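You operate a simulated robot arm through the tools that you are given. There is no shell and no other tool. Be economical: measure what you need, move in short steps, check, and stop when the job is done.

Carry out the task below with a simulated two-armed robot. There is one attempt and no reset: what you move stays moved.

JOB
Close the wide gap at the idler with three shims.
Fine: free the idler clamp, read the gap, push in the three shims that add up to it, set the clamp again. The gauge ends at no gap.

It is judged by the outcome, as a careful person would: the job done as asked, and still so three seconds after it is handed in. It fails if anything else is knocked over, pushed out of place, dropped, spilled or broken.

ROBOT AND FRAMES
Two 7-joint arms with two-finger parallel grippers on one trunk, on a base that drives. Base frame: it is fixed to the floor where the robot stands at the start and does not move with it; the origin is under the middle of the robot, x ahead of it, y to its left, z up; the surface under the hand at the start is at about z = 900. Lengths are in mm, angles in degrees, forces in N, time in s.
The left shoulder is at the start at [110, 169, 1511], the right one opposite. With the tool pointing down near the work surface each hand reaches from about 420 to 740 mm from the robot's upright axis, wherever it stands, measured 20 degrees to its own side. Places, roughly: black shim [600, 100, 900]; grey shim [600, 300, 900]; idler clamp [600, 0, 1000]; idler gauge [800, 300, 1000]; orange shim [600, 400, 900]; red shim [600, 200, 900]. Payload 1.57 kg a hand.
The tool frame of a hand sits at the grasp point between the pads (the TCP): z along the fingers, y along the line on which they close. The tips reach 30 mm beyond it. The gripper opens to 80 mm. The fingers are 17 mm wide and 12 mm thick; the gripper's body (40 by 82 mm) begins 80 mm behind the TCP.
Orientation is that of the tool frame in the base frame, as a unit quaternion [w, x, y, z]. With the fingers straight down and closing along the base's y, the tool's x points along the base's -x, its y along +y and its z along -z.

CONTROLS
- The arms move only by the tool play_rows. It takes "left_deltas", "right_deltas" or both (then of equal length, played together; a hand with none holds still); each is a list of rows, each an object of numbers (a shift or turn left out is 0, a gripper value left out holds the last): "wx", "wy", "wz": the turn, a rotation vector about the base's x, y, z in units of 5 degrees (1.0 is 5 degrees); "tx", "ty", "tz": the shift along the base's x, y, z in units of 40 mm (1.0 is 40 mm); "fingers": the gripper command, from -1 (shut) to 1 (fully open), values between in proportion. In form: [{"wx": .., "wy": .., "wz": .., "tx": .., "ty": .., "tz": .., "fingers": ..}, ...]. A call has 1 to 20 rows; each row shifts and turns the commanded pose from where the row before left it. A call with a number of a shift or a turn outside -1 to 1 is refused whole. A row lasts 0.2 s, in which the tool goes at most 50 mm and 8.6 degrees; a call with a longer step from one row to the next is refused whole, and so is a gripper value outside its range. Where a pose cannot be reached the arm comes as near as it can. A force on the tool above 70 N (or 10 N above the force at the start of the call, whichever is more), or a blocked arm, ends the call early, and 0.2 s more pass. Each finger travels about 72 mm/s and halts on what it meets, pressing with about 39 N; the grip force reading is that of the motor and also rises with nothing between the fingers. The clock runs only during rows and for 0.2 s after the last one: add rows that do not move to give the fingers time. The reply holds the time, the measured pose of the TCP, the force on the tool along the base axes, the opening and the grip force, in the units named above and with some noise, with the torque about the TCP (base axes, N m) and any sound that the robot's microphone picked up.
- Cameras (640 x 400 px; columns grow to the right, rows downward): "scene" is now at [145.6, 18.4, 1700.6]; the picture's right is [0.24, -0.97, 0.00], its down [-0.75, -0.18, -0.63] and it looks along [0.62, 0.15, -0.77] (base axes); focal length 267 px, centre (320, 200). "left" rides on the left gripper at [72, 7, -122] in its tool frame; the picture's right is [-0.09, 1.00, 0.00], its down [-0.84, -0.08, -0.54] and it looks along [-0.54, -0.05, 0.84] (tool axes); focal length 238 px, centre (320, 200). "right" rides on the right gripper at [72, -7, -122] in its tool frame; the picture's right is [0.09, 1.00, 0.00], its down [-0.84, 0.08, -0.54] and it looks along [-0.54, 0.05, 0.84] (tool axes); focal length 238 px, centre (320, 200). There is no depth. A picture from a camera that has moved, and an enlarged one, comes with that camera's place and axes in the base frame and with its lens. The place of the scene camera against the robot may be out by one fixed shift of up to 18 mm in any direction.
- grab_frame(camera): a new picture of that camera. It takes no simulated time.
- lift_body(by): slides the trunk up (or, below 0, down) by that many mm; the arms and the scene camera ride with it, the base frame stays. It gives what a move gives, with no picture.
- steer(legs): drives the robot by 1 to 6 legs, each [ahead, left, turn to the left] in mm, mm and degrees, along the robot's own axes; the way and the turn of a leg run together, so that a leg with both is an arc; at most 1500 mm and 180 degrees a leg. The arms and the cameras ride along, it lands a little off, and it stops where it bumps. It gives what a move gives.
- aim_head(pan, tilt): turns the head with the scene camera to pan (to the left, within 86 degrees either way) and tilt (down, from -29 to 69), counted from straight ahead of the robot. It gives what a move gives.
- close_up(camera, box): a new picture of the part [left, top, right, bottom] of that camera's present view, enlarged. It takes no simulated time.
- close_job(): hands the job in; it is judged then, once.

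Go step by step. Nothing tells you exact positions but the pictures and the camera data: compare them with the known pose of the tool, close in by small moves and look again before you grip or let go. The budget is 120 turns and 100 pictures, counting those below and the enlarged ones. Unless the task says otherwise, let go and move clear before handing in, and close with one line.

The tools are called after "Call:" as name(argument=value, ...) on one line, values as JSON. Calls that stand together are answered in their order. play_rows: Moves the arms, as the interface text tells. Its arguments: {"type":"object","properties":{"left_deltas":{"type":"array","items":{"type":"object","properties":{"wx":{"type":"number"},"wy":{"type":"number"},"wz":{"type":"number"},"tx":{"type":"number"},"ty":{"type":"number"},"tz":{"type":"number"},"fingers":{"type":"number"}}}},"right_deltas":{"type":"array","items":{"type":"object","properties":{"wx":{"type":"number"},"wy":{"type":"number"},"wz":{"type":"number"},"tx":{"type":"number"},"ty":{"type":"number"},"tz":{"type":"number"},"fingers":{"type":"number"}}}}},"required":[]} The other tools are called the same way: lift_body (by) slides the trunk up or down; steer (legs) drives the base; aim_head (pan, tilt) turns the head that bears the scene camera; grab_frame (camera) takes a picture; close_up (camera, box) takes an enlarged picture of a part of a camera's view; close_job () hands the job in.

At the start:

```text
time: 0.0
left_ee_pos: [599.4, 382.1, 1238.0]
left_tcp_rot: [0.0, 0.0, 1.0, -0.001]
left_force: [-0.4, 0.0, 0.5]
left_moment: [0.01, -0.02, -0.03]
left_width: 79.8
left_grasp_force: 0.0
right_ee_pos: [689.0, -164.0, 1183.2]
right_tcp_rot: [0.0, 0.0, 1.0, -0.001]
right_force: [-1.0, 0.6, 0.5]
right_moment: [0.02, 0.01, -0.02]
right_width: 79.7
right_grasp_force: 0.0
trunk travel left (down, up): [-825.0, 65.0]
robot x, y, heading: [3.8, 1.5, -0.1]
head pan, tilt: [13.6, 50.6]
```

scene: 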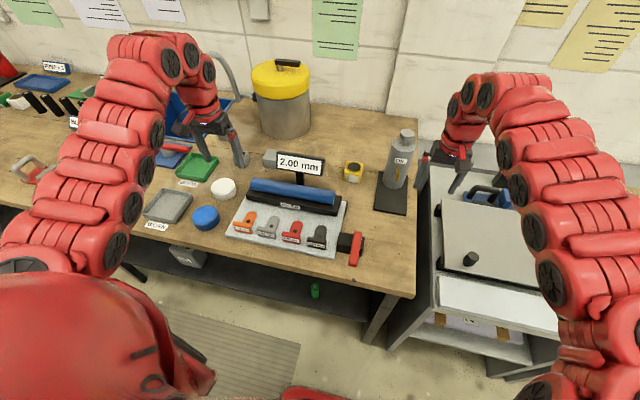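
right: 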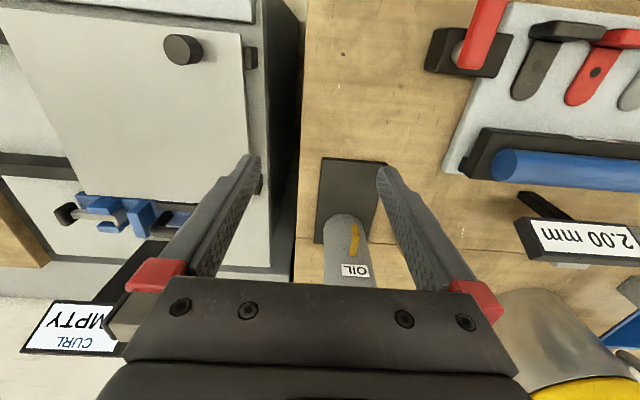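
left: 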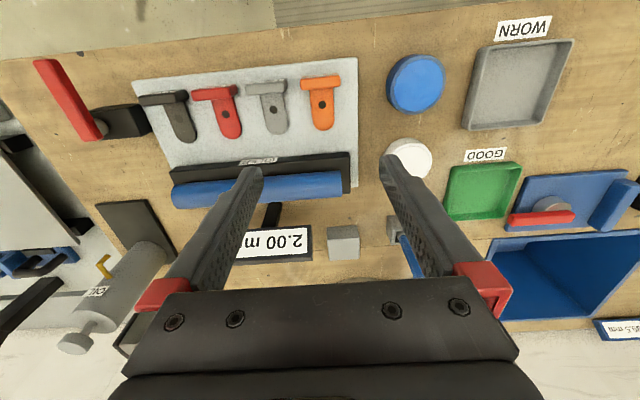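

I see the shim tray with four shims, the blue idler roller, a gauge reading 2.00 mm and a red clamp lever. I will look closer at the scene and the left view.

Call:
close_up(camera="scene", box=[220, 140, 380, 280])

Call:
close_up(camera="left", box=[20, 40, 380, 265])

```text
2.86 times, centred on (300, 210) of scene
camera zoom: at [145.6, 18.4, 1700.6], right [0.24, -0.97, 0.0], down [-0.75, -0.18, -0.63], along [0.62, 0.15, -0.77], focal length 763 px, centre (377, 171)
```

zoom: 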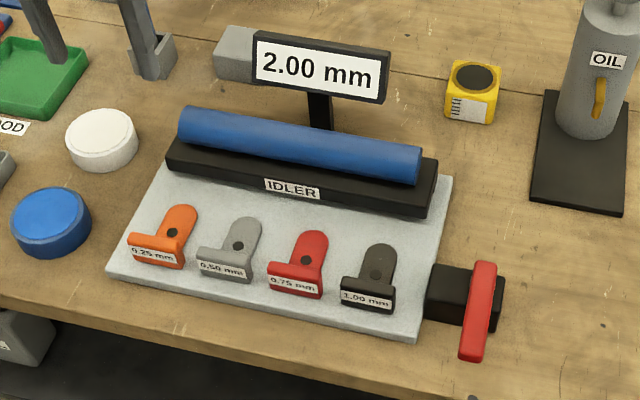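

```text
1.78 times, centred on (200, 152) of left
camera zoom: at [528.9, 390.1, 1360.7], right [0.09, 1.0, 0.0], down [0.84, -0.08, 0.54], along [0.54, -0.05, -0.84], focal length 424 px, centre (533, 284)
```

zoom: 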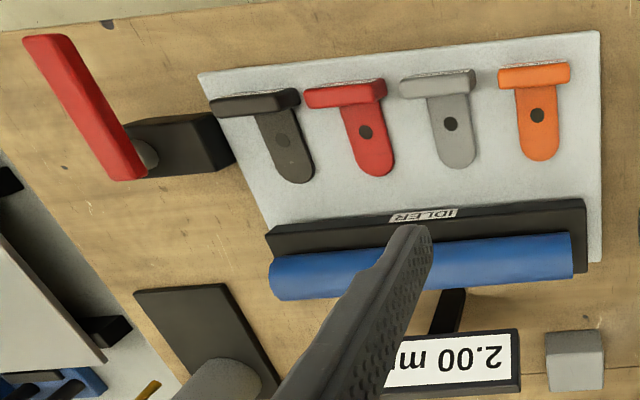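

The gap reads 2.00 mm, and orange 0.25 + red 0.75 + black 1.00 would make that. Next I look more closely at the clamp and the idler slot.

Call:
close_up(camera="scene", box=[310, 215, 374, 275])

Call:
close_up(camera="scene", box=[230, 175, 350, 250])

Call:
close_up(camera="right", box=[400, 0, 640, 150])

```text
6.67 times, centred on (342, 245) of scene
camera zoom: at [145.6, 18.4, 1700.6], right [0.24, -0.97, 0.0], down [-0.75, -0.18, -0.63], along [0.62, 0.15, -0.77], focal length 1780 px, centre (173, -100)
```

zoom: 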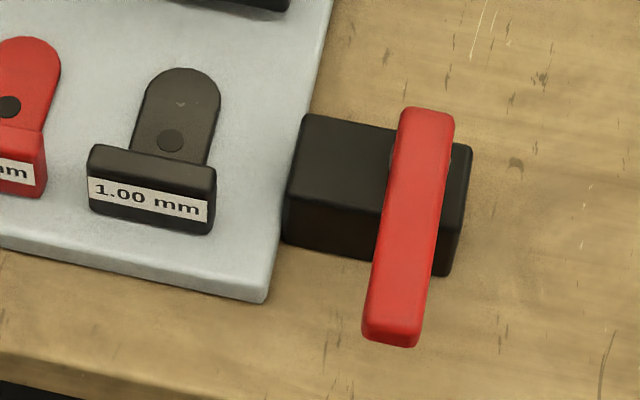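

```text
5.33 times, centred on (290, 212) of scene
camera zoom: at [145.6, 18.4, 1700.6], right [0.24, -0.97, 0.0], down [-0.75, -0.18, -0.63], along [0.62, 0.15, -0.77], focal length 1424 px, centre (480, 133)
```

zoom: 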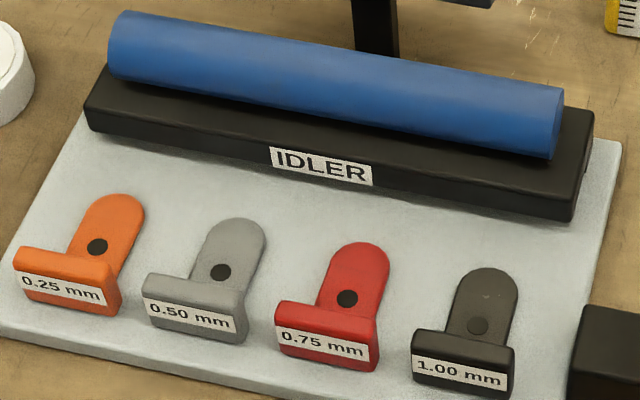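

```text
2.67 times, centred on (520, 75) of right
camera zoom: at [617.0, -170.5, 1304.5], right [-0.09, 1.0, 0.0], down [0.84, 0.08, 0.54], along [0.54, 0.05, -0.84], focal length 636 px, centre (-213, 533)
```

zoom: 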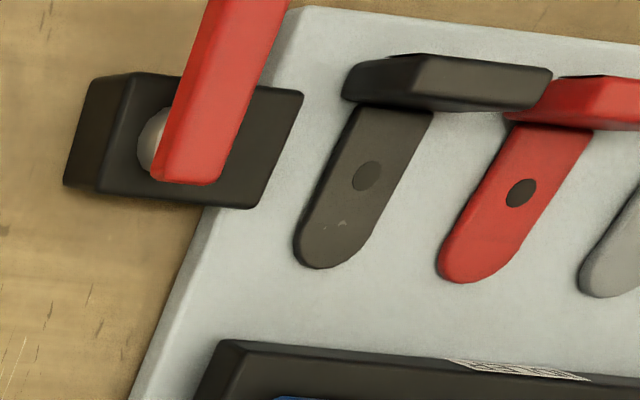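

The lever seems to lie level at z≈980 from x≈512 to 625 at y≈10, on a stem atop the black box. I'll turn the right hand to view the clamp from the side.

Call:
play_rows(right_deltas=[{"wz": 1, "tx": -0.2}, {"wz": 1, "tx": -0.2}, {"wz": 1, "tx": -0.2}, {"wz": 1, "tx": -0.2}, {"wz": 1, "tx": -0.2}, {"wz": 1, "tx": -0.2}, {"wz": 1, "tx": -0.2}, {"wz": 1, "tx": -0.2}, {"wz": 1, "tx": -0.2}, {"wz": 1, "tx": -0.2}, {"wz": 1, "tz": -0.2}, {"wz": 1, "tz": -0.2}, {"wz": 1, "tz": -0.2}, {"wz": 1, "tz": -0.2}, {"wz": 1, "tz": -0.2}, {"wz": 1, "tz": -0.2}, {"wz": 1, "tz": -0.2}, {"wz": 1}])

Call:
grab_frame(camera="right")

```text
time: 3.8
left_ee_pos: [600.3, 382.8, 1238.7]
left_tcp_rot: [0.0, 0.0, 1.0, 0.0]
left_force: [0.3, -0.2, -0.3]
left_moment: [0.02, -0.01, -0.01]
left_width: 80.1
left_grasp_force: 0.1
right_ee_pos: [639.2, -163.2, 1148.0]
right_tcp_rot: [-0.008, -0.584, 0.811, 0.003]
right_force: [0.0, -0.2, 0.0]
right_moment: [0.01, 0.01, -0.01]
right_width: 80.1
right_grasp_force: 0.0
right hand out of reach, approached as far as the arm can: row 7, 8, 9, 10, 13, 16
trunk travel left (down, up): [-825.0, 65.0]
robot x, y, heading: [0.9, -0.2, 0.0]
head pan, tilt: [13.6, 50.6]
```

```text
91 pictures are left
camera right: at [624.0, -233.5, 1270.5], right [-0.97, 0.23, 0.02], down [0.2, 0.82, 0.54], along [0.11, 0.53, -0.84], focal length 238 px, centre (320, 200)
```

right: 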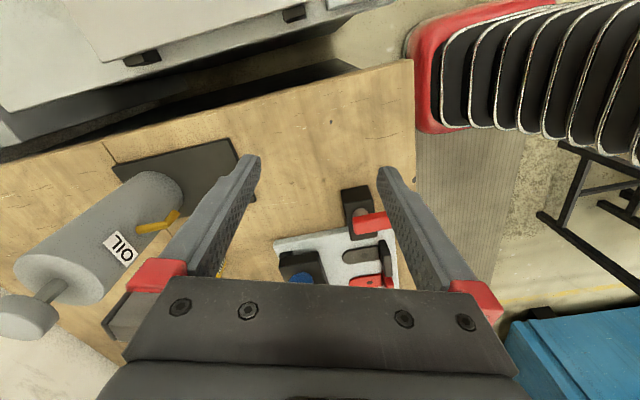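

Call:
close_up(camera="right", box=[270, 170, 430, 290])

```text
3.33 times, centred on (350, 230) of right
camera zoom: at [624.0, -233.5, 1270.5], right [-0.97, 0.23, 0.02], down [0.2, 0.82, 0.54], along [0.11, 0.53, -0.84], focal length 794 px, centre (220, 100)
```

zoom: 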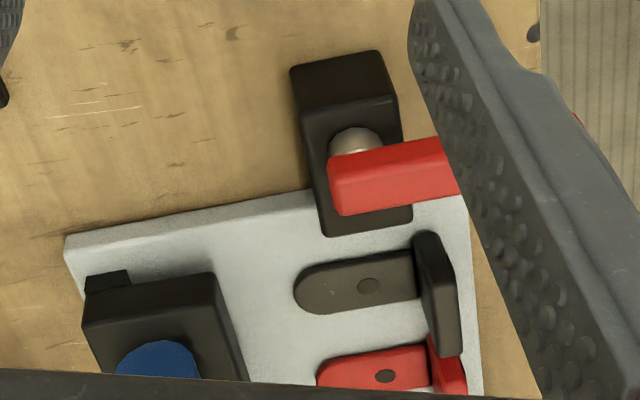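

The lever sits on a stem at its far end, so it most likely swings level. I'll turn the hand back and bring it above the lever's near end.

Call:
play_rows(right_deltas=[{"wz": -1, "tx": -0.19, "ty": 0.31}, {"wz": -1, "tx": -0.19, "ty": 0.31}, {"wz": -1, "tx": -0.19, "ty": 0.31}, {"wz": -1, "tx": -0.19, "ty": 0.31}, {"wz": -1, "tx": -0.19, "ty": 0.31}, {"wz": -1, "tx": -0.19, "ty": 0.31}, {"wz": -1, "tx": -0.19, "ty": 0.31}, {"wz": -1, "tx": -0.19, "ty": 0.31}, {"wz": -1, "tx": -0.19, "ty": 0.31}, {"wz": -1, "tx": -0.19, "ty": 0.31}, {"wz": -1, "tx": -0.19, "ty": 0.31}, {"wz": -1, "tx": -0.19, "ty": 0.31}, {"wz": -1, "tx": -0.19, "ty": 0.31}, {"wz": -1, "tx": -0.19, "ty": 0.31}, {}])

Call:
grab_frame(camera="right")

```text
time: 7.0
left_ee_pos: [600.9, 383.0, 1239.4]
left_tcp_rot: [0.0, 0.0, 1.0, 0.0]
left_force: [-0.8, -0.1, 0.3]
left_moment: [0.0, -0.02, -0.01]
left_width: 79.7
left_grasp_force: 0.1
right_ee_pos: [629.8, 17.4, 1154.9]
right_tcp_rot: [-0.003, -0.013, 1.0, 0.006]
right_force: [0.0, -0.5, -0.1]
right_moment: [0.01, 0.01, 0.0]
right_width: 80.0
right_grasp_force: 0.0
right hand out of reach, approached as far as the arm can: row 1, 7, 10, 14
trunk travel left (down, up): [-825.0, 65.0]
robot x, y, heading: [-1.4, -3.3, 0.1]
head pan, tilt: [13.6, 50.6]
```

```text
89 pictures are left
camera right: at [558.2, 6.4, 1278.6], right [-0.12, 0.99, 0.01], down [0.84, 0.09, 0.54], along [0.53, 0.07, -0.84], focal length 238 px, centre (320, 200)
```

right: 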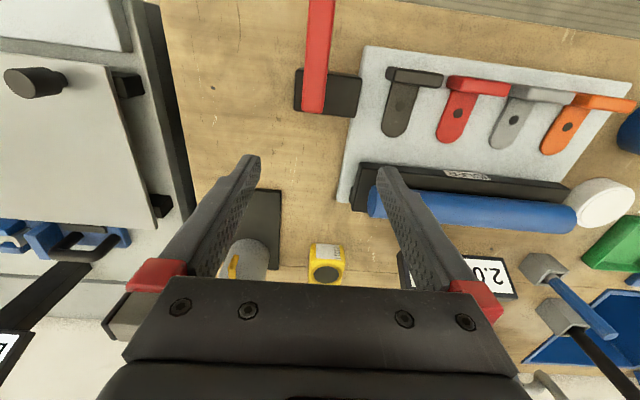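

The hand is above the lever but 100 mm too far ahead, so I move back and down a bit.

Call:
play_rows(right_deltas=[{"tx": -0.5, "tz": -0.2}, {"tx": -0.5, "tz": -0.2}, {"tx": -0.5, "tz": -0.2}, {"tx": -0.5, "tz": -0.2}, {"tx": -0.5, "tz": -0.2}, {}])

Call:
grab_frame(camera="right")

Call:
grab_frame(camera="scene")

```text
time: 8.4
left_ee_pos: [599.8, 383.0, 1238.2]
left_tcp_rot: [0.0, 0.0, 1.0, 0.0]
left_force: [0.6, 0.3, 0.0]
left_moment: [-0.01, 0.04, 0.01]
left_width: 79.7
left_grasp_force: 0.1
right_ee_pos: [608.9, 15.6, 1146.6]
right_tcp_rot: [-0.004, -0.014, 1.0, 0.005]
right_force: [-0.4, 0.0, 0.1]
right_moment: [-0.01, 0.0, 0.0]
right_width: 80.1
right_grasp_force: 0.0
right hand out of reach, approached as far as the arm can: row 2, 3, 4, 5
trunk travel left (down, up): [-825.0, 65.0]
robot x, y, heading: [-3.5, -1.5, -0.2]
head pan, tilt: [13.6, 50.6]
```

```text
88 pictures are left
camera right: at [538.1, 5.8, 1269.7], right [-0.12, 0.99, 0.01], down [0.84, 0.09, 0.54], along [0.53, 0.07, -0.84], focal length 238 px, centre (320, 200)
```

right: 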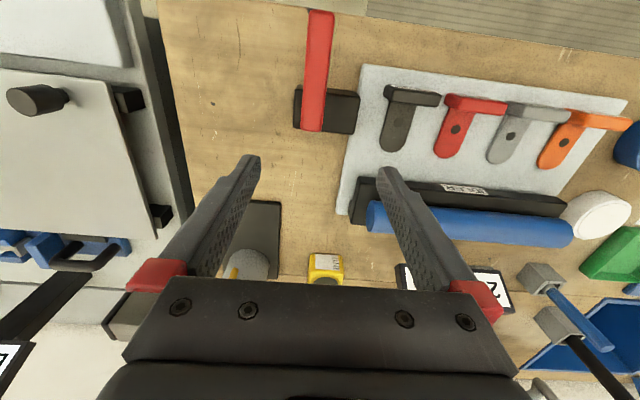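

```text
87 pictures are left
camera scene: at [145.6, 18.5, 1700.6], right [0.24, -0.97, 0.0], down [-0.75, -0.18, -0.63], along [0.62, 0.15, -0.77], focal length 267 px, centre (320, 200)
```

scene: 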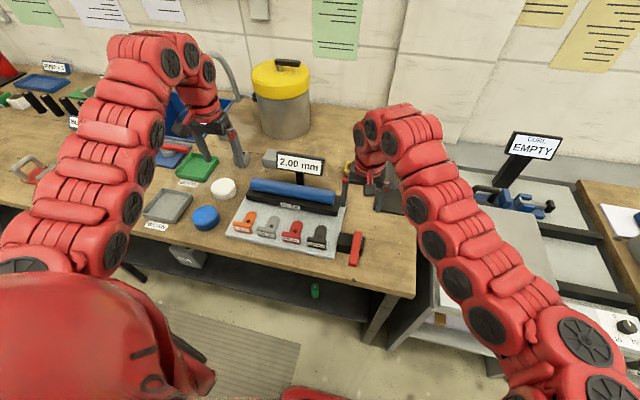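

The right arm cannot draw in that close across the body, so I back the base off and slide it left. That puts the clamp on the right arm's own side.

Call:
steer(legs=[[-60, 0, 0], [0, 160, 0]])

```text
time: 10.4
left_ee_pos: [540.1, 542.3, 1238.2]
left_tcp_rot: [0.0, 0.0, 1.0, 0.0]
left_force: [0.6, -0.8, 0.3]
left_moment: [-0.01, -0.03, 0.0]
left_width: 79.8
left_grasp_force: 0.1
right_ee_pos: [551.2, 175.9, 1146.6]
right_tcp_rot: [-0.005, -0.015, 1.0, 0.006]
right_force: [0.1, -0.5, -0.4]
right_moment: [0.01, 0.02, -0.02]
right_width: 79.9
right_grasp_force: 0.0
trunk travel left (down, up): [-825.0, 65.0]
robot x, y, heading: [-60.0, 163.9, 0.1]
head pan, tilt: [13.6, 50.6]
```

Call:
play_rows(right_deltas=[{"wz": -0.34, "tx": -0.05, "ty": -0.6, "tz": -0.2}, {"tx": -0.05, "ty": -0.6, "tz": -0.2}, {"tx": -0.1, "ty": -0.6, "tz": -0.2}, {"tx": -0.1, "ty": -0.6, "tz": -0.2}, {"tx": -0.1, "ty": -0.6, "tz": -0.2}, {"ty": -0.6, "tz": -0.25}, {"ty": -0.55, "tz": -0.4}, {}])

Call:
grab_frame(camera="right")

Call:
grab_frame(camera="scene")

```text
time: 12.2
left_ee_pos: [540.1, 542.5, 1238.4]
left_tcp_rot: [-0.001, 0.0, 1.0, 0.0]
left_force: [-1.3, -0.6, 0.2]
left_moment: [-0.02, 0.02, 0.0]
left_width: 80.1
left_grasp_force: 0.1
right_ee_pos: [565.0, 134.1, 1136.2]
right_tcp_rot: [-0.004, 0.001, 1.0, 0.006]
right_force: [0.1, 0.1, -0.4]
right_moment: [0.01, -0.06, 0.0]
right_width: 80.2
right_grasp_force: 0.1
right hand out of reach, approached as far as the arm can: row 1, 2, 4, 5, 6, 7
trunk travel left (down, up): [-825.0, 65.0]
robot x, y, heading: [-63.6, 161.4, 0.1]
head pan, tilt: [13.6, 50.6]
```

```text
86 pictures are left
camera right: at [492.3, 126.5, 1259.1], right [-0.09, 1.0, 0.01], down [0.84, 0.07, 0.54], along [0.53, 0.06, -0.84], focal length 238 px, centre (320, 200)
```

right: 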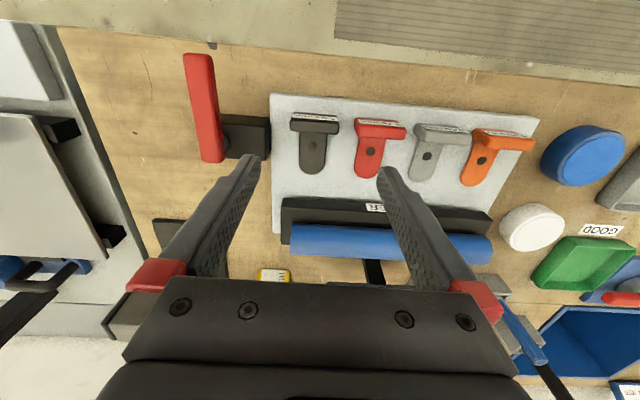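

```text
85 pictures are left
camera scene: at [86.2, 180.5, 1700.6], right [0.24, -0.97, 0.0], down [-0.75, -0.18, -0.63], along [0.62, 0.15, -0.77], focal length 267 px, centre (320, 200)
```

scene: 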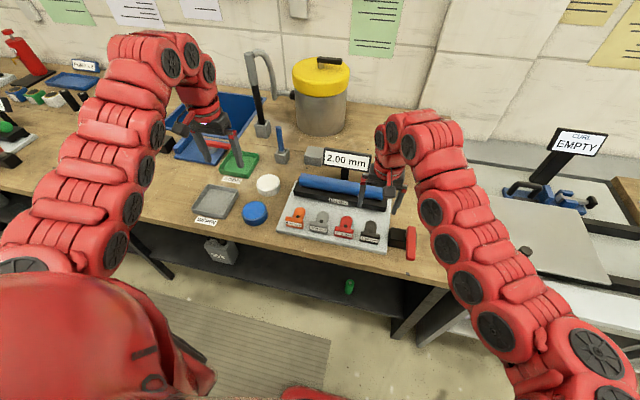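

The right arm is near some joint limit; I test by moving out, sideways and down.

Call:
play_rows(right_deltas=[{"tx": 0.8}, {"tx": 0.8}, {"ty": -0.8}, {"ty": -0.8}, {"ty": -0.8}, {"ty": -0.8}, {"ty": -0.8}, {}])

```text
time: 14.0
left_ee_pos: [541.3, 545.6, 1238.2]
left_tcp_rot: [0.0, -0.001, 1.0, 0.0]
left_force: [0.3, -0.5, -0.6]
left_moment: [-0.03, -0.01, -0.03]
left_width: 79.8
left_grasp_force: 0.0
right_ee_pos: [631.9, -23.7, 1137.9]
right_tcp_rot: [-0.004, 0.001, 1.0, 0.004]
right_force: [-0.8, 0.3, -0.9]
right_moment: [-0.02, 0.0, -0.01]
right_width: 80.1
right_grasp_force: 0.1
trunk travel left (down, up): [-825.0, 65.0]
robot x, y, heading: [-62.1, 161.2, -0.0]
head pan, tilt: [13.6, 50.6]
```

Call:
play_rows(right_deltas=[{"tz": -0.5, "ty": 0.2}, {"tz": -0.5, "ty": 0.2}, {"tx": -0.5, "ty": 0.2}, {"tx": -0.5, "ty": 0.25}, {"tx": -0.5}, {"tx": -0.5}, {}])

Call:
grab_frame(camera="right")

```text
time: 15.6
left_ee_pos: [539.4, 543.3, 1238.9]
left_tcp_rot: [0.0, 0.0, 1.0, -0.001]
left_force: [0.4, 0.5, 0.1]
left_moment: [0.04, 0.0, 0.02]
left_width: 80.0
left_grasp_force: 0.0
right_ee_pos: [580.3, 1.0, 1094.5]
right_tcp_rot: [-0.004, 0.001, 1.0, 0.005]
right_force: [0.5, 0.1, -0.4]
right_moment: [0.02, -0.02, -0.03]
right_width: 79.9
right_grasp_force: 0.0
right hand out of reach, approached as far as the arm can: row 5, 6
trunk travel left (down, up): [-825.0, 65.0]
robot x, y, heading: [-60.4, 164.0, 0.1]
head pan, tilt: [13.6, 50.6]
```

```text
84 pictures are left
camera right: at [507.5, -5.5, 1217.4], right [-0.09, 1.0, 0.01], down [0.84, 0.07, 0.54], along [0.53, 0.06, -0.84], focal length 238 px, centre (320, 200)
```

right: 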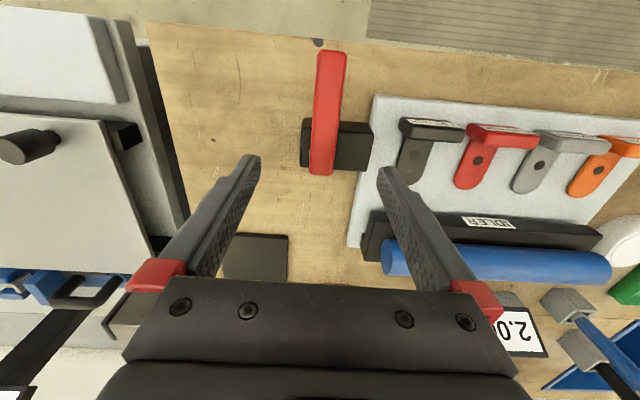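

The lever ends are at about (510, 8, 985) and (619, 10, 985), level. I back the base off 60 mm more so the hand reaches the near end.

Call:
steer(legs=[[-60, 0, 0]])

Call:
grab_frame(camera="right")

```text
time: 16.6
left_ee_pos: [482.1, 545.3, 1236.3]
left_tcp_rot: [-0.002, 0.001, 1.0, 0.0]
left_force: [1.3, 0.1, -0.5]
left_moment: [0.0, 0.04, 0.01]
left_width: 79.8
left_grasp_force: 0.1
right_ee_pos: [521.5, 2.7, 1092.5]
right_tcp_rot: [-0.006, 0.0, 1.0, 0.006]
right_force: [-1.1, 0.3, 0.4]
right_moment: [-0.01, 0.0, -0.02]
right_width: 80.1
right_grasp_force: 0.0
trunk travel left (down, up): [-825.0, 65.0]
robot x, y, heading: [-119.6, 160.5, 0.1]
head pan, tilt: [13.6, 50.6]
```

```text
83 pictures are left
camera right: at [450.9, -4.6, 1215.3], right [-0.09, 1.0, 0.01], down [0.84, 0.07, 0.53], along [0.53, 0.06, -0.85], focal length 238 px, centre (320, 200)
```

right: 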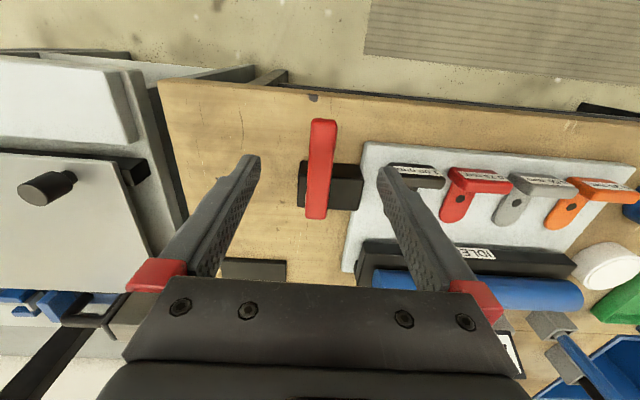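

I descend with open fingers astride the lever near its free end and close on it.

Call:
play_rows(right_deltas=[{"tz": -0.6, "ty": 0.15, "tx": 0.1}, {"tz": -0.6}, {"tz": -0.6}, {"tz": -0.5}, {"tz": -0.35}, {}])

Call:
grab_frame(camera="right")

Call:
close_up(camera="scene", box=[330, 180, 490, 280])

```text
time: 18.0
left_ee_pos: [478.5, 544.1, 1238.6]
left_tcp_rot: [0.0, 0.001, 1.0, 0.0]
left_force: [-0.3, 0.9, -0.2]
left_moment: [-0.01, 0.03, 0.02]
left_width: 79.9
left_grasp_force: 0.1
right_ee_pos: [521.4, 8.1, 988.3]
right_tcp_rot: [-0.005, 0.001, 1.0, 0.005]
right_force: [0.0, -0.1, -0.1]
right_moment: [-0.01, 0.02, -0.01]
right_width: 79.7
right_grasp_force: 0.1
trunk travel left (down, up): [-825.0, 65.0]
robot x, y, heading: [-120.8, 163.3, -0.1]
head pan, tilt: [13.6, 50.6]
```

```text
82 pictures are left
camera right: at [450.3, 0.4, 1110.8], right [-0.09, 1.0, 0.01], down [0.84, 0.07, 0.53], along [0.53, 0.06, -0.84], focal length 238 px, centre (320, 200)
```

right: 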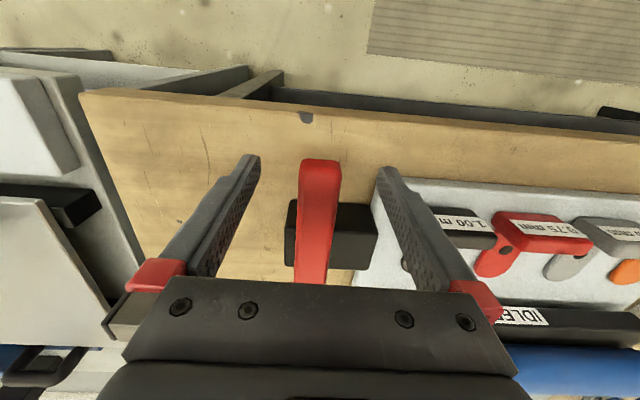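

```text
4.00 times, centred on (410, 230) of scene
camera zoom: at [24.4, 180.3, 1700.7], right [0.24, -0.97, 0.0], down [-0.75, -0.18, -0.63], along [0.62, 0.15, -0.77], focal length 1068 px, centre (-40, 80)
```

zoom: 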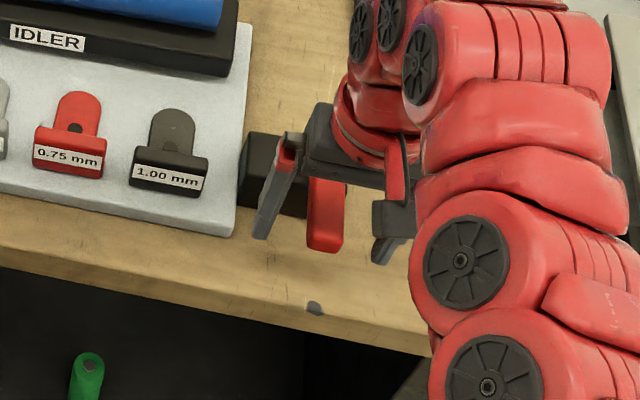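

Call:
play_rows(right_deltas=[{"fingers": -1}, {"fingers": -1}, {"fingers": -1}, {"fingers": -1}, {"fingers": -1}])

```text
time: 19.2
left_ee_pos: [478.8, 544.6, 1238.0]
left_tcp_rot: [0.0, 0.0, 1.0, 0.0]
left_force: [0.4, -0.2, -0.5]
left_moment: [0.02, 0.0, 0.03]
left_width: 80.1
left_grasp_force: 0.1
right_ee_pos: [521.3, 7.3, 987.8]
right_tcp_rot: [-0.005, 0.001, 1.0, 0.005]
right_force: [-2.8, -2.4, -0.1]
right_moment: [-0.82, 0.02, 0.4]
right_width: 25.7
right_grasp_force: 36.9
trunk travel left (down, up): [-825.0, 65.0]
robot x, y, heading: [-122.6, 160.4, 0.1]
head pan, tilt: [13.6, 50.6]
```

The lever is gripped. I try a small 5 degree swing towards -y (about a pivot near (603, 9)).

Call:
play_rows(right_deltas=[{"wz": 0.5, "ty": -0.09}, {"wz": 0.5, "ty": -0.09, "tx": 0.01}, {}])

```text
time: 20.0
left_ee_pos: [478.2, 544.4, 1239.5]
left_tcp_rot: [0.0, 0.0, 1.0, 0.001]
left_force: [0.2, 0.0, -0.6]
left_moment: [0.01, 0.01, 0.0]
left_width: 80.0
left_grasp_force: 0.1
right_ee_pos: [522.1, -1.0, 987.7]
right_tcp_rot: [-0.006, -0.042, 0.999, 0.005]
right_force: [-9.9, -3.1, -3.0]
right_moment: [-0.81, 0.21, -0.31]
right_width: 25.7
right_grasp_force: 37.0
trunk travel left (down, up): [-825.0, 65.0]
robot x, y, heading: [-120.1, 162.3, 0.3]
head pan, tilt: [13.6, 50.6]
```

It moves easily that way. I continue the swing to about 35 degrees and look.

Call:
play_rows(right_deltas=[{"wz": 1, "ty": -0.177, "tx": 0.023}, {"wz": 1, "ty": -0.175, "tx": 0.039}, {"wz": 1, "ty": -0.171, "tx": 0.054}, {"wz": 1, "ty": -0.165, "tx": 0.068}, {"wz": 1, "ty": -0.158, "tx": 0.082}, {"wz": 1, "ty": -0.15, "tx": 0.096}, {}])

Call:
grab_frame(camera="scene")

Call:
grab_frame(camera="right")

```text
time: 21.6
left_ee_pos: [477.5, 542.1, 1238.7]
left_tcp_rot: [0.0, 0.0, 1.0, 0.001]
left_force: [0.4, -0.4, -0.3]
left_moment: [0.01, -0.01, -0.01]
left_width: 79.9
left_grasp_force: 0.0
right_ee_pos: [537.6, -41.1, 988.3]
right_tcp_rot: [-0.005, -0.3, 0.954, 0.005]
right_force: [-9.4, -14.7, -11.6]
right_moment: [-1.3, 0.31, -0.48]
right_width: 25.5
right_grasp_force: 37.4
trunk travel left (down, up): [-825.0, 65.0]
robot x, y, heading: [-119.2, 160.5, 0.1]
head pan, tilt: [13.6, 50.6]
```

```text
80 pictures are left
camera scene: at [25.1, 176.9, 1700.6], right [0.24, -0.97, 0.0], down [-0.75, -0.18, -0.63], along [0.62, 0.15, -0.77], focal length 267 px, centre (320, 200)
```

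scene: 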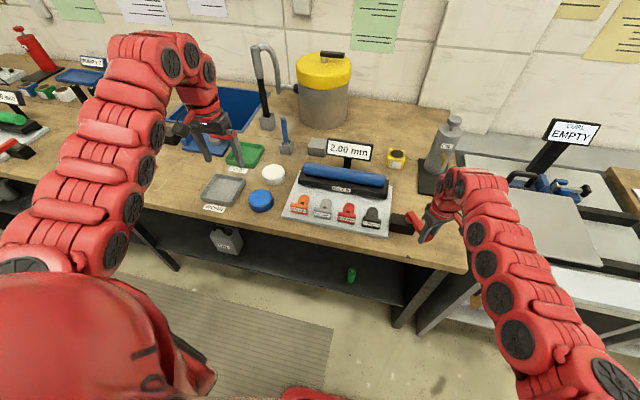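

```text
79 pictures are left
camera right: at [483.6, -87.8, 1111.3], right [-0.64, 0.76, 0.01], down [0.65, 0.54, 0.53], along [0.4, 0.35, -0.84], focal length 238 px, centre (320, 200)
```

right: 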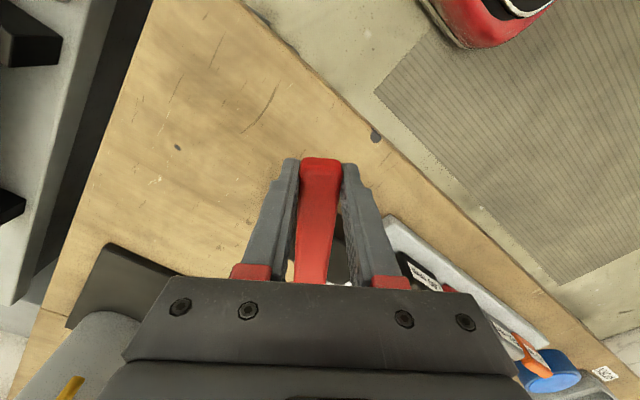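

Call:
play_rows(right_deltas=[{"wz": 1, "tx": 0.113, "ty": -0.147}, {"wz": 1, "tx": 0.125, "ty": -0.137}, {"wz": 1, "tx": 0.137, "ty": -0.125}, {"wz": 1, "tx": 0.147, "ty": -0.113}, {"wz": 1, "tx": 0.156, "ty": -0.1}, {"wz": 1, "tx": 0.165, "ty": -0.086}, {"wz": 1, "tx": 0.171, "ty": -0.071}, {}])

Call:
close_up(camera="scene", box=[260, 120, 500, 270])

```text
time: 23.4
left_ee_pos: [478.7, 542.5, 1238.6]
left_tcp_rot: [0.0, 0.0, 1.0, 0.001]
left_force: [-0.3, 0.3, 0.6]
left_moment: [0.02, 0.02, 0.0]
left_width: 80.0
left_grasp_force: 0.0
right_ee_pos: [578.2, -71.5, 988.1]
right_tcp_rot: [-0.005, -0.574, 0.819, 0.002]
right_force: [-2.4, -12.9, -4.3]
right_moment: [-0.24, -0.79, -0.2]
right_width: 25.7
right_grasp_force: 37.4
trunk travel left (down, up): [-825.0, 65.0]
robot x, y, heading: [-120.2, 163.8, 0.1]
head pan, tilt: [13.6, 50.6]
```

```text
2.67 times, centred on (380, 195) of scene
camera zoom: at [25.4, 177.2, 1700.6], right [0.24, -0.97, 0.0], down [-0.75, -0.18, -0.63], along [0.62, 0.15, -0.77], focal length 712 px, centre (160, 213)
```

zoom: 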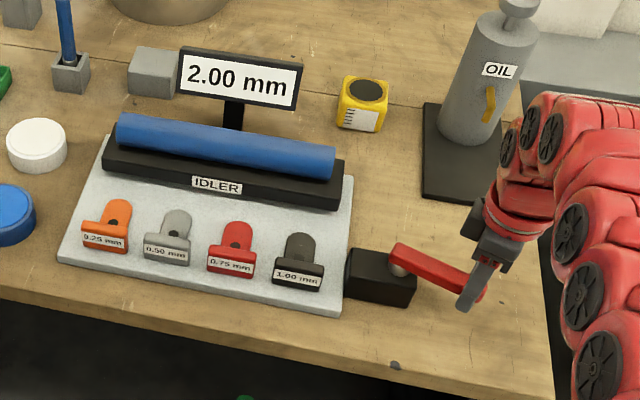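

Call:
play_rows(right_deltas=[{"wz": 1, "tx": 0.177, "ty": -0.056}, {"wz": 1, "tx": 0.181, "ty": -0.04}, {"wz": 1, "tx": 0.184, "ty": -0.024}, {"wz": 1, "tx": 0.185, "ty": -0.008}, {}])

Call:
close_up(camera="scene", box=[260, 120, 500, 270])

```text
time: 24.6
left_ee_pos: [481.3, 542.9, 1238.0]
left_tcp_rot: [0.0, 0.001, 1.0, 0.0]
left_force: [0.2, -0.3, -0.6]
left_moment: [0.02, 0.01, -0.01]
left_width: 80.0
left_grasp_force: 0.1
right_ee_pos: [586.5, -72.9, 988.9]
right_tcp_rot: [-0.006, -0.691, 0.723, 0.001]
right_force: [11.8, -12.9, -7.0]
right_moment: [0.15, -1.2, -1.18]
right_width: 30.2
right_grasp_force: 39.1
right hand out of reach, approached as far as the arm can: row 2, 4
trunk travel left (down, up): [-825.0, 65.0]
robot x, y, heading: [-122.3, 162.6, 0.1]
head pan, tilt: [13.6, 50.6]
```

```text
2.67 times, centred on (380, 195) of scene
camera zoom: at [28.6, 177.7, 1700.3], right [0.24, -0.97, 0.0], down [-0.75, -0.18, -0.63], along [0.61, 0.15, -0.77], focal length 712 px, centre (160, 213)
```

zoom: 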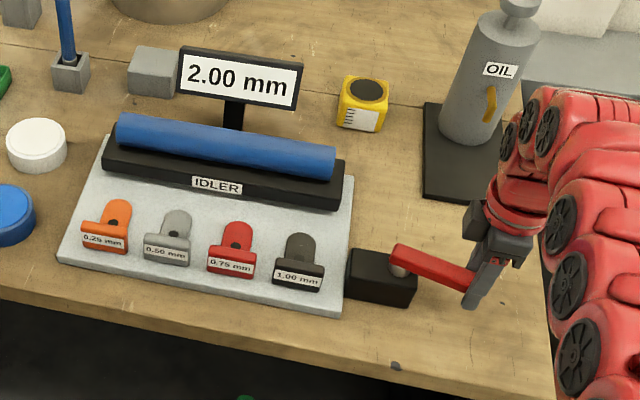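

The lever stopped near 70 degrees while my hand twisted about it, which may be its end stop. I open the fingers and push it with the rear finger to test.

Call:
play_rows(right_deltas=[{"fingers": 0.3}, {"fingers": 0.3}, {"wz": -1}, {"wz": -1}, {}])

Call:
grab_frame(camera="right")

```text
time: 25.8
left_ee_pos: [478.9, 544.5, 1237.8]
left_tcp_rot: [-0.001, -0.001, 1.0, -0.001]
left_force: [-0.3, 0.0, 1.3]
left_moment: [0.0, 0.0, 0.0]
left_width: 80.0
left_grasp_force: 0.0
right_ee_pos: [583.6, -71.2, 991.9]
right_tcp_rot: [-0.007, -0.642, 0.767, 0.002]
right_force: [-0.2, 0.9, 0.5]
right_moment: [0.0, 0.01, -0.03]
right_width: 52.1
right_grasp_force: 0.0
trunk travel left (down, up): [-825.0, 65.0]
robot x, y, heading: [-120.9, 162.6, 0.1]
head pan, tilt: [13.6, 50.6]
```

```text
76 pictures are left
camera right: at [578.5, -141.2, 1114.5], right [-1.0, 0.08, 0.01], down [0.08, 0.84, 0.54], along [0.04, 0.53, -0.84], focal length 238 px, centre (320, 200)
```

right: 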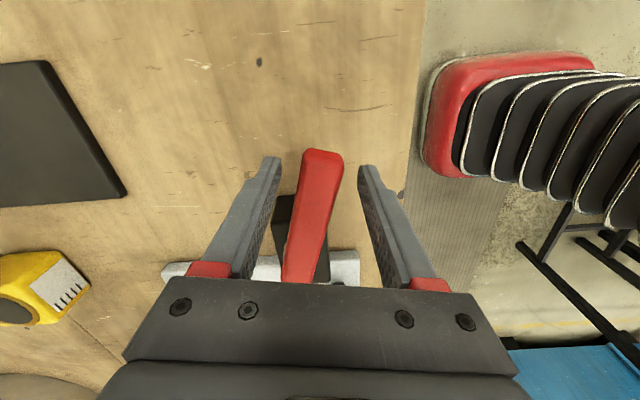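

The arm is at its outer reach here, so I raise the hand, drive forward 60 mm, and come down again.

Call:
play_rows(right_deltas=[{"tz": 0.8}, {"tz": 0.8}, {"tz": 0.4}, {}])

Call:
steer(legs=[[60, 0, 0]])

Call:
grab_frame(camera="right")

```text
time: 26.8
left_ee_pos: [478.7, 544.3, 1238.5]
left_tcp_rot: [-0.001, 0.0, 1.0, 0.0]
left_force: [-0.4, -0.1, -0.4]
left_moment: [0.02, -0.02, 0.0]
left_width: 80.2
left_grasp_force: 0.0
right_ee_pos: [583.1, -69.5, 1073.7]
right_tcp_rot: [-0.007, -0.642, 0.767, 0.001]
right_force: [0.7, 0.4, -0.3]
right_moment: [0.01, 0.01, -0.02]
right_width: 52.1
right_grasp_force: 0.0
trunk travel left (down, up): [-825.0, 65.0]
robot x, y, heading: [-121.7, 158.8, 0.2]
head pan, tilt: [13.6, 50.6]
```

```text
time: 27.8
left_ee_pos: [533.2, 545.3, 1239.7]
left_tcp_rot: [0.002, 0.0, 1.0, 0.001]
left_force: [-0.7, -0.5, -0.5]
left_moment: [-0.03, -0.04, 0.01]
left_width: 79.8
left_grasp_force: 0.0
right_ee_pos: [637.5, -69.0, 1076.6]
right_tcp_rot: [-0.005, -0.642, 0.767, 0.0]
right_force: [-0.3, 0.6, 0.4]
right_moment: [0.0, -0.06, -0.01]
right_width: 52.1
right_grasp_force: 0.0
trunk travel left (down, up): [-825.0, 65.0]
robot x, y, heading: [-61.2, 162.6, 0.3]
head pan, tilt: [13.6, 50.6]
```

```text
75 pictures are left
camera right: at [631.9, -140.7, 1199.4], right [-1.0, 0.08, 0.01], down [0.08, 0.84, 0.54], along [0.04, 0.53, -0.84], focal length 238 px, centre (320, 200)
```

right: 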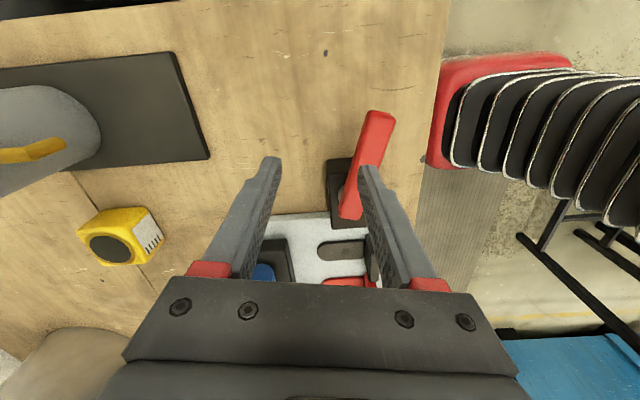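

Call:
play_rows(right_deltas=[{"tx": -0.55, "fingers": 0.6}, {"tx": -0.5, "tz": -0.2}, {"tz": -0.8}, {"tz": -0.8}, {"tz": -0.4}, {}])

Call:
play_rows(right_deltas=[{"tx": 0.25}, {"tx": 0.25}, {"tx": 0.25}, {"tx": 0.25}, {}])

Call:
grab_frame(camera="right")

Call:
close_up(camera="scene", box=[260, 120, 500, 270])

```text
time: 29.1
left_ee_pos: [537.7, 544.9, 1239.0]
left_tcp_rot: [-0.002, 0.0, 1.0, 0.001]
left_force: [0.2, -0.4, -0.5]
left_moment: [-0.02, 0.05, 0.0]
left_width: 79.9
left_grasp_force: 0.0
right_ee_pos: [598.6, -70.8, 983.5]
right_tcp_rot: [-0.008, -0.642, 0.767, 0.0]
right_force: [-0.4, -0.2, 0.5]
right_moment: [0.0, 0.0, -0.01]
right_width: 64.2
right_grasp_force: 0.1
trunk travel left (down, up): [-825.0, 65.0]
robot x, y, heading: [-61.6, 164.2, -0.2]
head pan, tilt: [13.6, 50.6]
```

```text
time: 30.4
left_ee_pos: [532.5, 544.7, 1238.7]
left_tcp_rot: [0.001, 0.0, 1.0, -0.001]
left_force: [-0.9, 0.8, -0.4]
left_moment: [0.0, 0.02, 0.0]
left_width: 80.2
left_grasp_force: 0.1
right_ee_pos: [633.0, -68.4, 985.8]
right_tcp_rot: [-0.008, -0.642, 0.766, 0.003]
right_force: [-28.6, 1.7, -10.4]
right_moment: [-0.18, -0.47, 0.43]
right_width: 80.2
right_grasp_force: 9.1
trunk travel left (down, up): [-825.0, 65.0]
robot x, y, heading: [-64.0, 160.2, 0.1]
head pan, tilt: [13.6, 50.6]
```

```text
74 pictures are left
camera right: at [628.3, -140.5, 1109.4], right [-1.0, 0.08, 0.02], down [0.08, 0.84, 0.54], along [0.03, 0.53, -0.84], focal length 238 px, centre (320, 200)
```

right: 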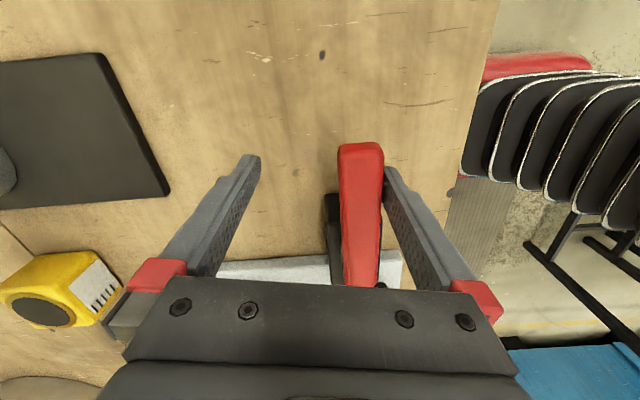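

```text
2.67 times, centred on (380, 195) of scene
camera zoom: at [78.7, 179.9, 1700.9], right [0.24, -0.97, 0.0], down [-0.75, -0.18, -0.64], along [0.62, 0.15, -0.77], focal length 712 px, centre (160, 213)
```

zoom: 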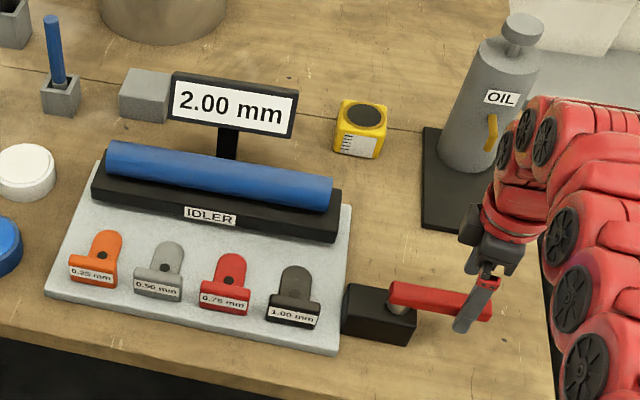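

The lever is now at 90 degrees against its stop, so the clamp should be free; the gauge reads 2.00 mm. I withdraw the right hand upward and out of the way.

Call:
play_rows(right_deltas=[{"tx": -0.6}, {"tz": 0.9}, {"tz": 0.9}, {"tz": 0.9}, {"tz": 0.9, "wz": -1}, {"tz": 0.9, "wz": -1}, {"wz": -1, "ty": -0.2}, {"wz": -1, "ty": -0.2}, {"wz": -1, "ty": -0.2}, {"wz": -1, "ty": -0.2}, {"wz": -1, "ty": -0.2}, {"wz": -1, "ty": -0.2}, {"wz": -1, "ty": -0.2}, {"wz": -1, "ty": -0.2}, {"wz": -1, "ty": -0.2}, {"wz": -1, "ty": -0.2}, {"wz": -1, "ty": -0.2}, {"wz": -1, "ty": -0.2}, {"wz": -1}, {"wz": -1}])

Call:
grab_frame(camera="scene")

Call:
grab_frame(camera="left")

```text
time: 34.5
left_ee_pos: [536.9, 545.3, 1239.4]
left_tcp_rot: [-0.001, -0.001, 1.0, 0.0]
left_force: [0.7, 0.0, -0.1]
left_moment: [0.01, 0.03, -0.01]
left_width: 80.1
left_grasp_force: 0.1
right_ee_pos: [614.4, -164.8, 1165.9]
right_tcp_rot: [-0.004, 0.002, 1.0, 0.005]
right_force: [-0.8, -0.1, -0.5]
right_moment: [0.0, -0.01, -0.02]
right_width: 63.9
right_grasp_force: 0.0
trunk travel left (down, up): [-825.0, 65.0]
robot x, y, heading: [-61.3, 160.9, -0.1]
head pan, tilt: [13.6, 50.6]
```

```text
72 pictures are left
camera scene: at [83.3, 180.4, 1700.6], right [0.24, -0.97, 0.0], down [-0.75, -0.18, -0.63], along [0.62, 0.15, -0.77], focal length 267 px, centre (320, 200)
```

scene: 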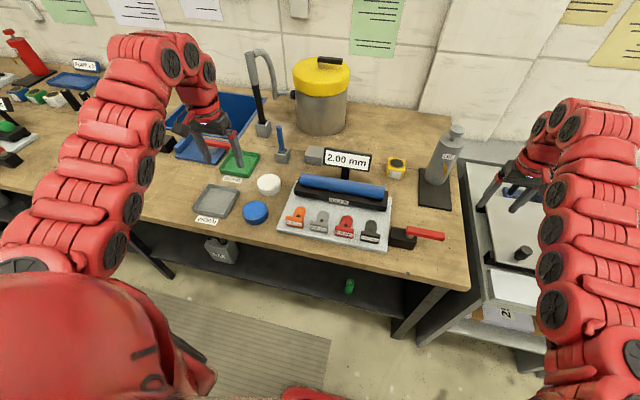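

```text
71 pictures are left
camera left: at [466.2, 552.4, 1360.8], right [0.09, 1.0, 0.0], down [0.84, -0.08, 0.54], along [0.54, -0.05, -0.84], focal length 238 px, centre (320, 200)
```

left: 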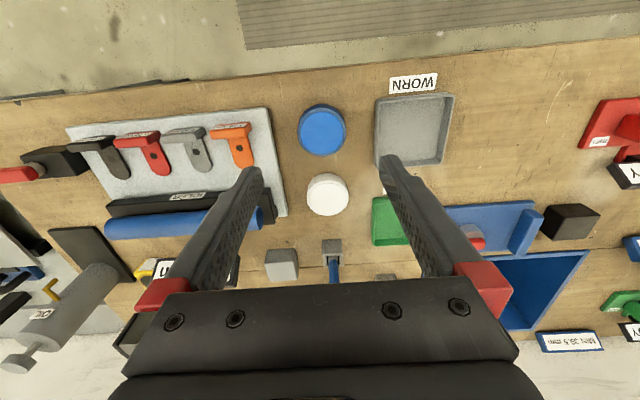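

Clamp lever is swung aside and clear. I drive forward 55 mm and bring the left hand over the orange shim.

Call:
steer(legs=[[55, 25, 0]])

Call:
play_rows(left_deltas=[{"ty": -0.8}, {"ty": -0.8}, {"ty": -0.8, "tz": -0.3}, {"ty": -0.8, "tz": -0.5}, {"ty": -0.8, "tz": -0.7}, {"ty": -0.6, "tz": -0.9}, {"tz": -0.9}, {}])

Call:
grab_frame(camera="left")

```text
time: 35.5
left_ee_pos: [587.2, 567.1, 1240.7]
left_tcp_rot: [0.001, 0.0, 1.0, 0.0]
left_force: [0.5, -0.7, 0.4]
left_moment: [-0.02, -0.05, 0.0]
left_width: 79.9
left_grasp_force: 0.0
right_ee_pos: [664.4, -143.4, 1167.2]
right_tcp_rot: [-0.003, 0.002, 1.0, 0.006]
right_force: [-0.2, -0.4, 0.9]
right_moment: [0.03, -0.01, 0.01]
right_width: 64.2
right_grasp_force: 0.1
trunk travel left (down, up): [-825.0, 65.0]
robot x, y, heading: [-8.5, 187.6, -0.2]
head pan, tilt: [13.6, 50.6]
```

```text
time: 37.3
left_ee_pos: [614.4, 487.4, 1230.2]
left_tcp_rot: [0.0, 0.0, 1.0, 0.0]
left_force: [0.4, -0.5, -0.3]
left_moment: [0.02, 0.0, -0.02]
left_width: 80.2
left_grasp_force: 0.2
left hand out of reach, approached as far as the arm can: row 2, 3, 4, 5, 6, 7
right_ee_pos: [666.4, -141.2, 1165.9]
right_tcp_rot: [-0.005, 0.002, 1.0, 0.005]
right_force: [0.3, -0.4, -0.3]
right_moment: [-0.02, -0.02, 0.01]
right_width: 63.8
right_grasp_force: 0.0
trunk travel left (down, up): [-825.0, 65.0]
robot x, y, heading: [-7.7, 183.6, -0.2]
head pan, tilt: [13.6, 50.6]
```

```text
70 pictures are left
camera left: at [542.4, 495.2, 1352.6], right [0.09, 1.0, 0.0], down [0.84, -0.08, 0.54], along [0.54, -0.05, -0.84], focal length 238 px, centre (320, 200)
```

left: 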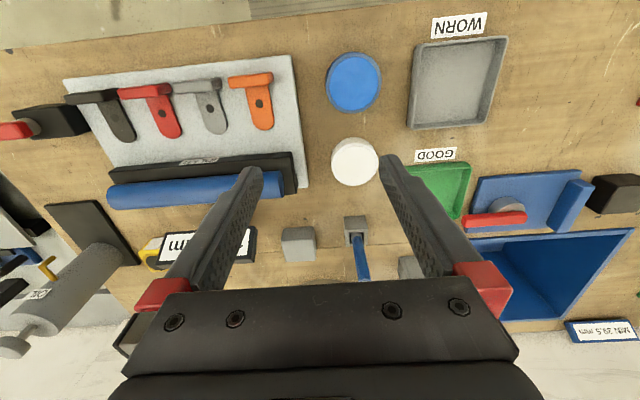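

The left arm is at its inner limit at this height; I'll step a bit outward in y, lower, then come in.

Call:
play_rows(left_deltas=[{"ty": 0.4}, {"tz": -0.8}, {"tz": -0.8}, {"tz": -0.8}, {"tz": -0.8, "ty": -0.3}, {"ty": -0.6}, {"ty": -0.6}, {}])

Call:
grab_frame(camera="left")

```text
time: 39.1
left_ee_pos: [622.1, 461.8, 1103.9]
left_tcp_rot: [-0.002, -0.001, 1.0, -0.001]
left_force: [0.1, 0.7, 0.8]
left_moment: [-0.01, -0.03, 0.02]
left_width: 80.2
left_grasp_force: 0.0
left hand out of reach, approached as far as the arm can: row 6
right_ee_pos: [668.4, -142.1, 1164.8]
right_tcp_rot: [-0.005, 0.002, 1.0, 0.006]
right_force: [0.2, -0.4, -0.5]
right_moment: [0.01, 0.01, 0.01]
right_width: 64.2
right_grasp_force: 0.1
trunk travel left (down, up): [-825.0, 65.0]
robot x, y, heading: [-7.6, 184.6, -0.1]
head pan, tilt: [13.6, 50.6]
```

```text
69 pictures are left
camera left: at [551.2, 468.9, 1226.2], right [0.09, 1.0, 0.0], down [0.84, -0.08, 0.54], along [0.54, -0.05, -0.84], focal length 238 px, centre (320, 200)
```

left: 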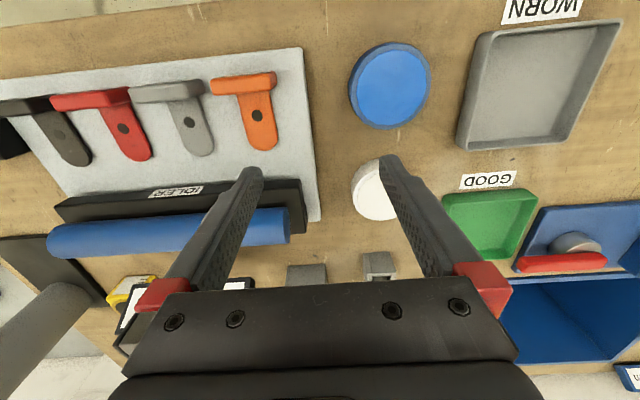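

I raise the trunk 65 mm, which lets the arms fold in closer.

Call:
lift_body(by=60)

Call:
play_rows(left_deltas=[{"tz": -0.8}, {"tz": -0.8}, {"tz": -0.8}, {"tx": -0.3, "ty": -0.4}, {"tx": -0.3, "ty": -0.4}, {"tx": -0.3, "ty": -0.4}, {"ty": -0.4}, {}])

Call:
grab_frame(camera="left")

```text
time: 40.1
left_ee_pos: [621.4, 460.3, 1163.5]
left_tcp_rot: [-0.003, 0.001, 1.0, -0.001]
left_force: [-0.4, -0.4, 0.2]
left_moment: [-0.01, -0.02, -0.01]
left_width: 80.0
left_grasp_force: 0.1
right_ee_pos: [669.1, -141.6, 1225.7]
right_tcp_rot: [-0.005, 0.002, 1.0, 0.005]
right_force: [0.4, -0.3, -0.5]
right_moment: [0.02, -0.01, 0.0]
right_width: 64.1
right_grasp_force: 0.0
trunk travel left (down, up): [-885.0, 5.0]
robot x, y, heading: [-9.8, 189.7, 0.0]
head pan, tilt: [13.6, 50.6]
```

```text
time: 41.9
left_ee_pos: [584.5, 398.3, 1067.9]
left_tcp_rot: [-0.001, -0.001, 1.0, -0.001]
left_force: [-0.5, -0.8, 0.3]
left_moment: [-0.01, 0.03, 0.01]
left_width: 79.8
left_grasp_force: 0.0
right_ee_pos: [668.0, -142.1, 1226.5]
right_tcp_rot: [-0.005, 0.002, 1.0, 0.006]
right_force: [-0.3, -0.2, 0.4]
right_moment: [0.01, -0.01, -0.01]
right_width: 64.0
right_grasp_force: 0.0
trunk travel left (down, up): [-885.0, 5.0]
robot x, y, heading: [-9.0, 185.3, 0.2]
head pan, tilt: [13.6, 50.6]
```

```text
68 pictures are left
camera left: at [514.4, 405.7, 1191.4], right [0.09, 1.0, 0.0], down [0.84, -0.08, 0.54], along [0.54, -0.05, -0.84], focal length 238 px, centre (320, 200)
```

left: 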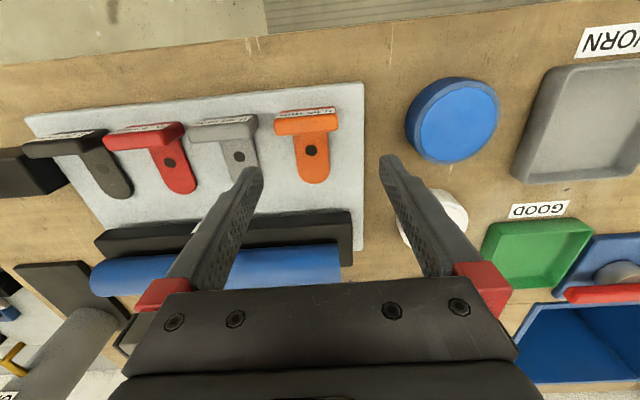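

Call:
close_up(camera="left", box=[230, 80, 390, 200])

```text
3.33 times, centred on (310, 140) of left
camera zoom: at [514.4, 405.7, 1191.4], right [0.09, 1.0, 0.0], down [0.84, -0.08, 0.54], along [0.54, -0.05, -0.84], focal length 794 px, centre (353, 400)
```

zoom: 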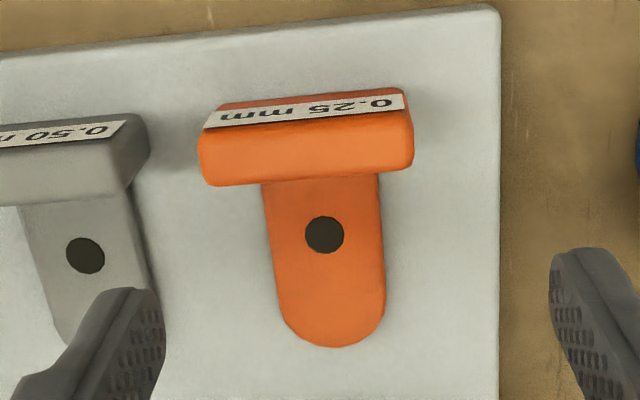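

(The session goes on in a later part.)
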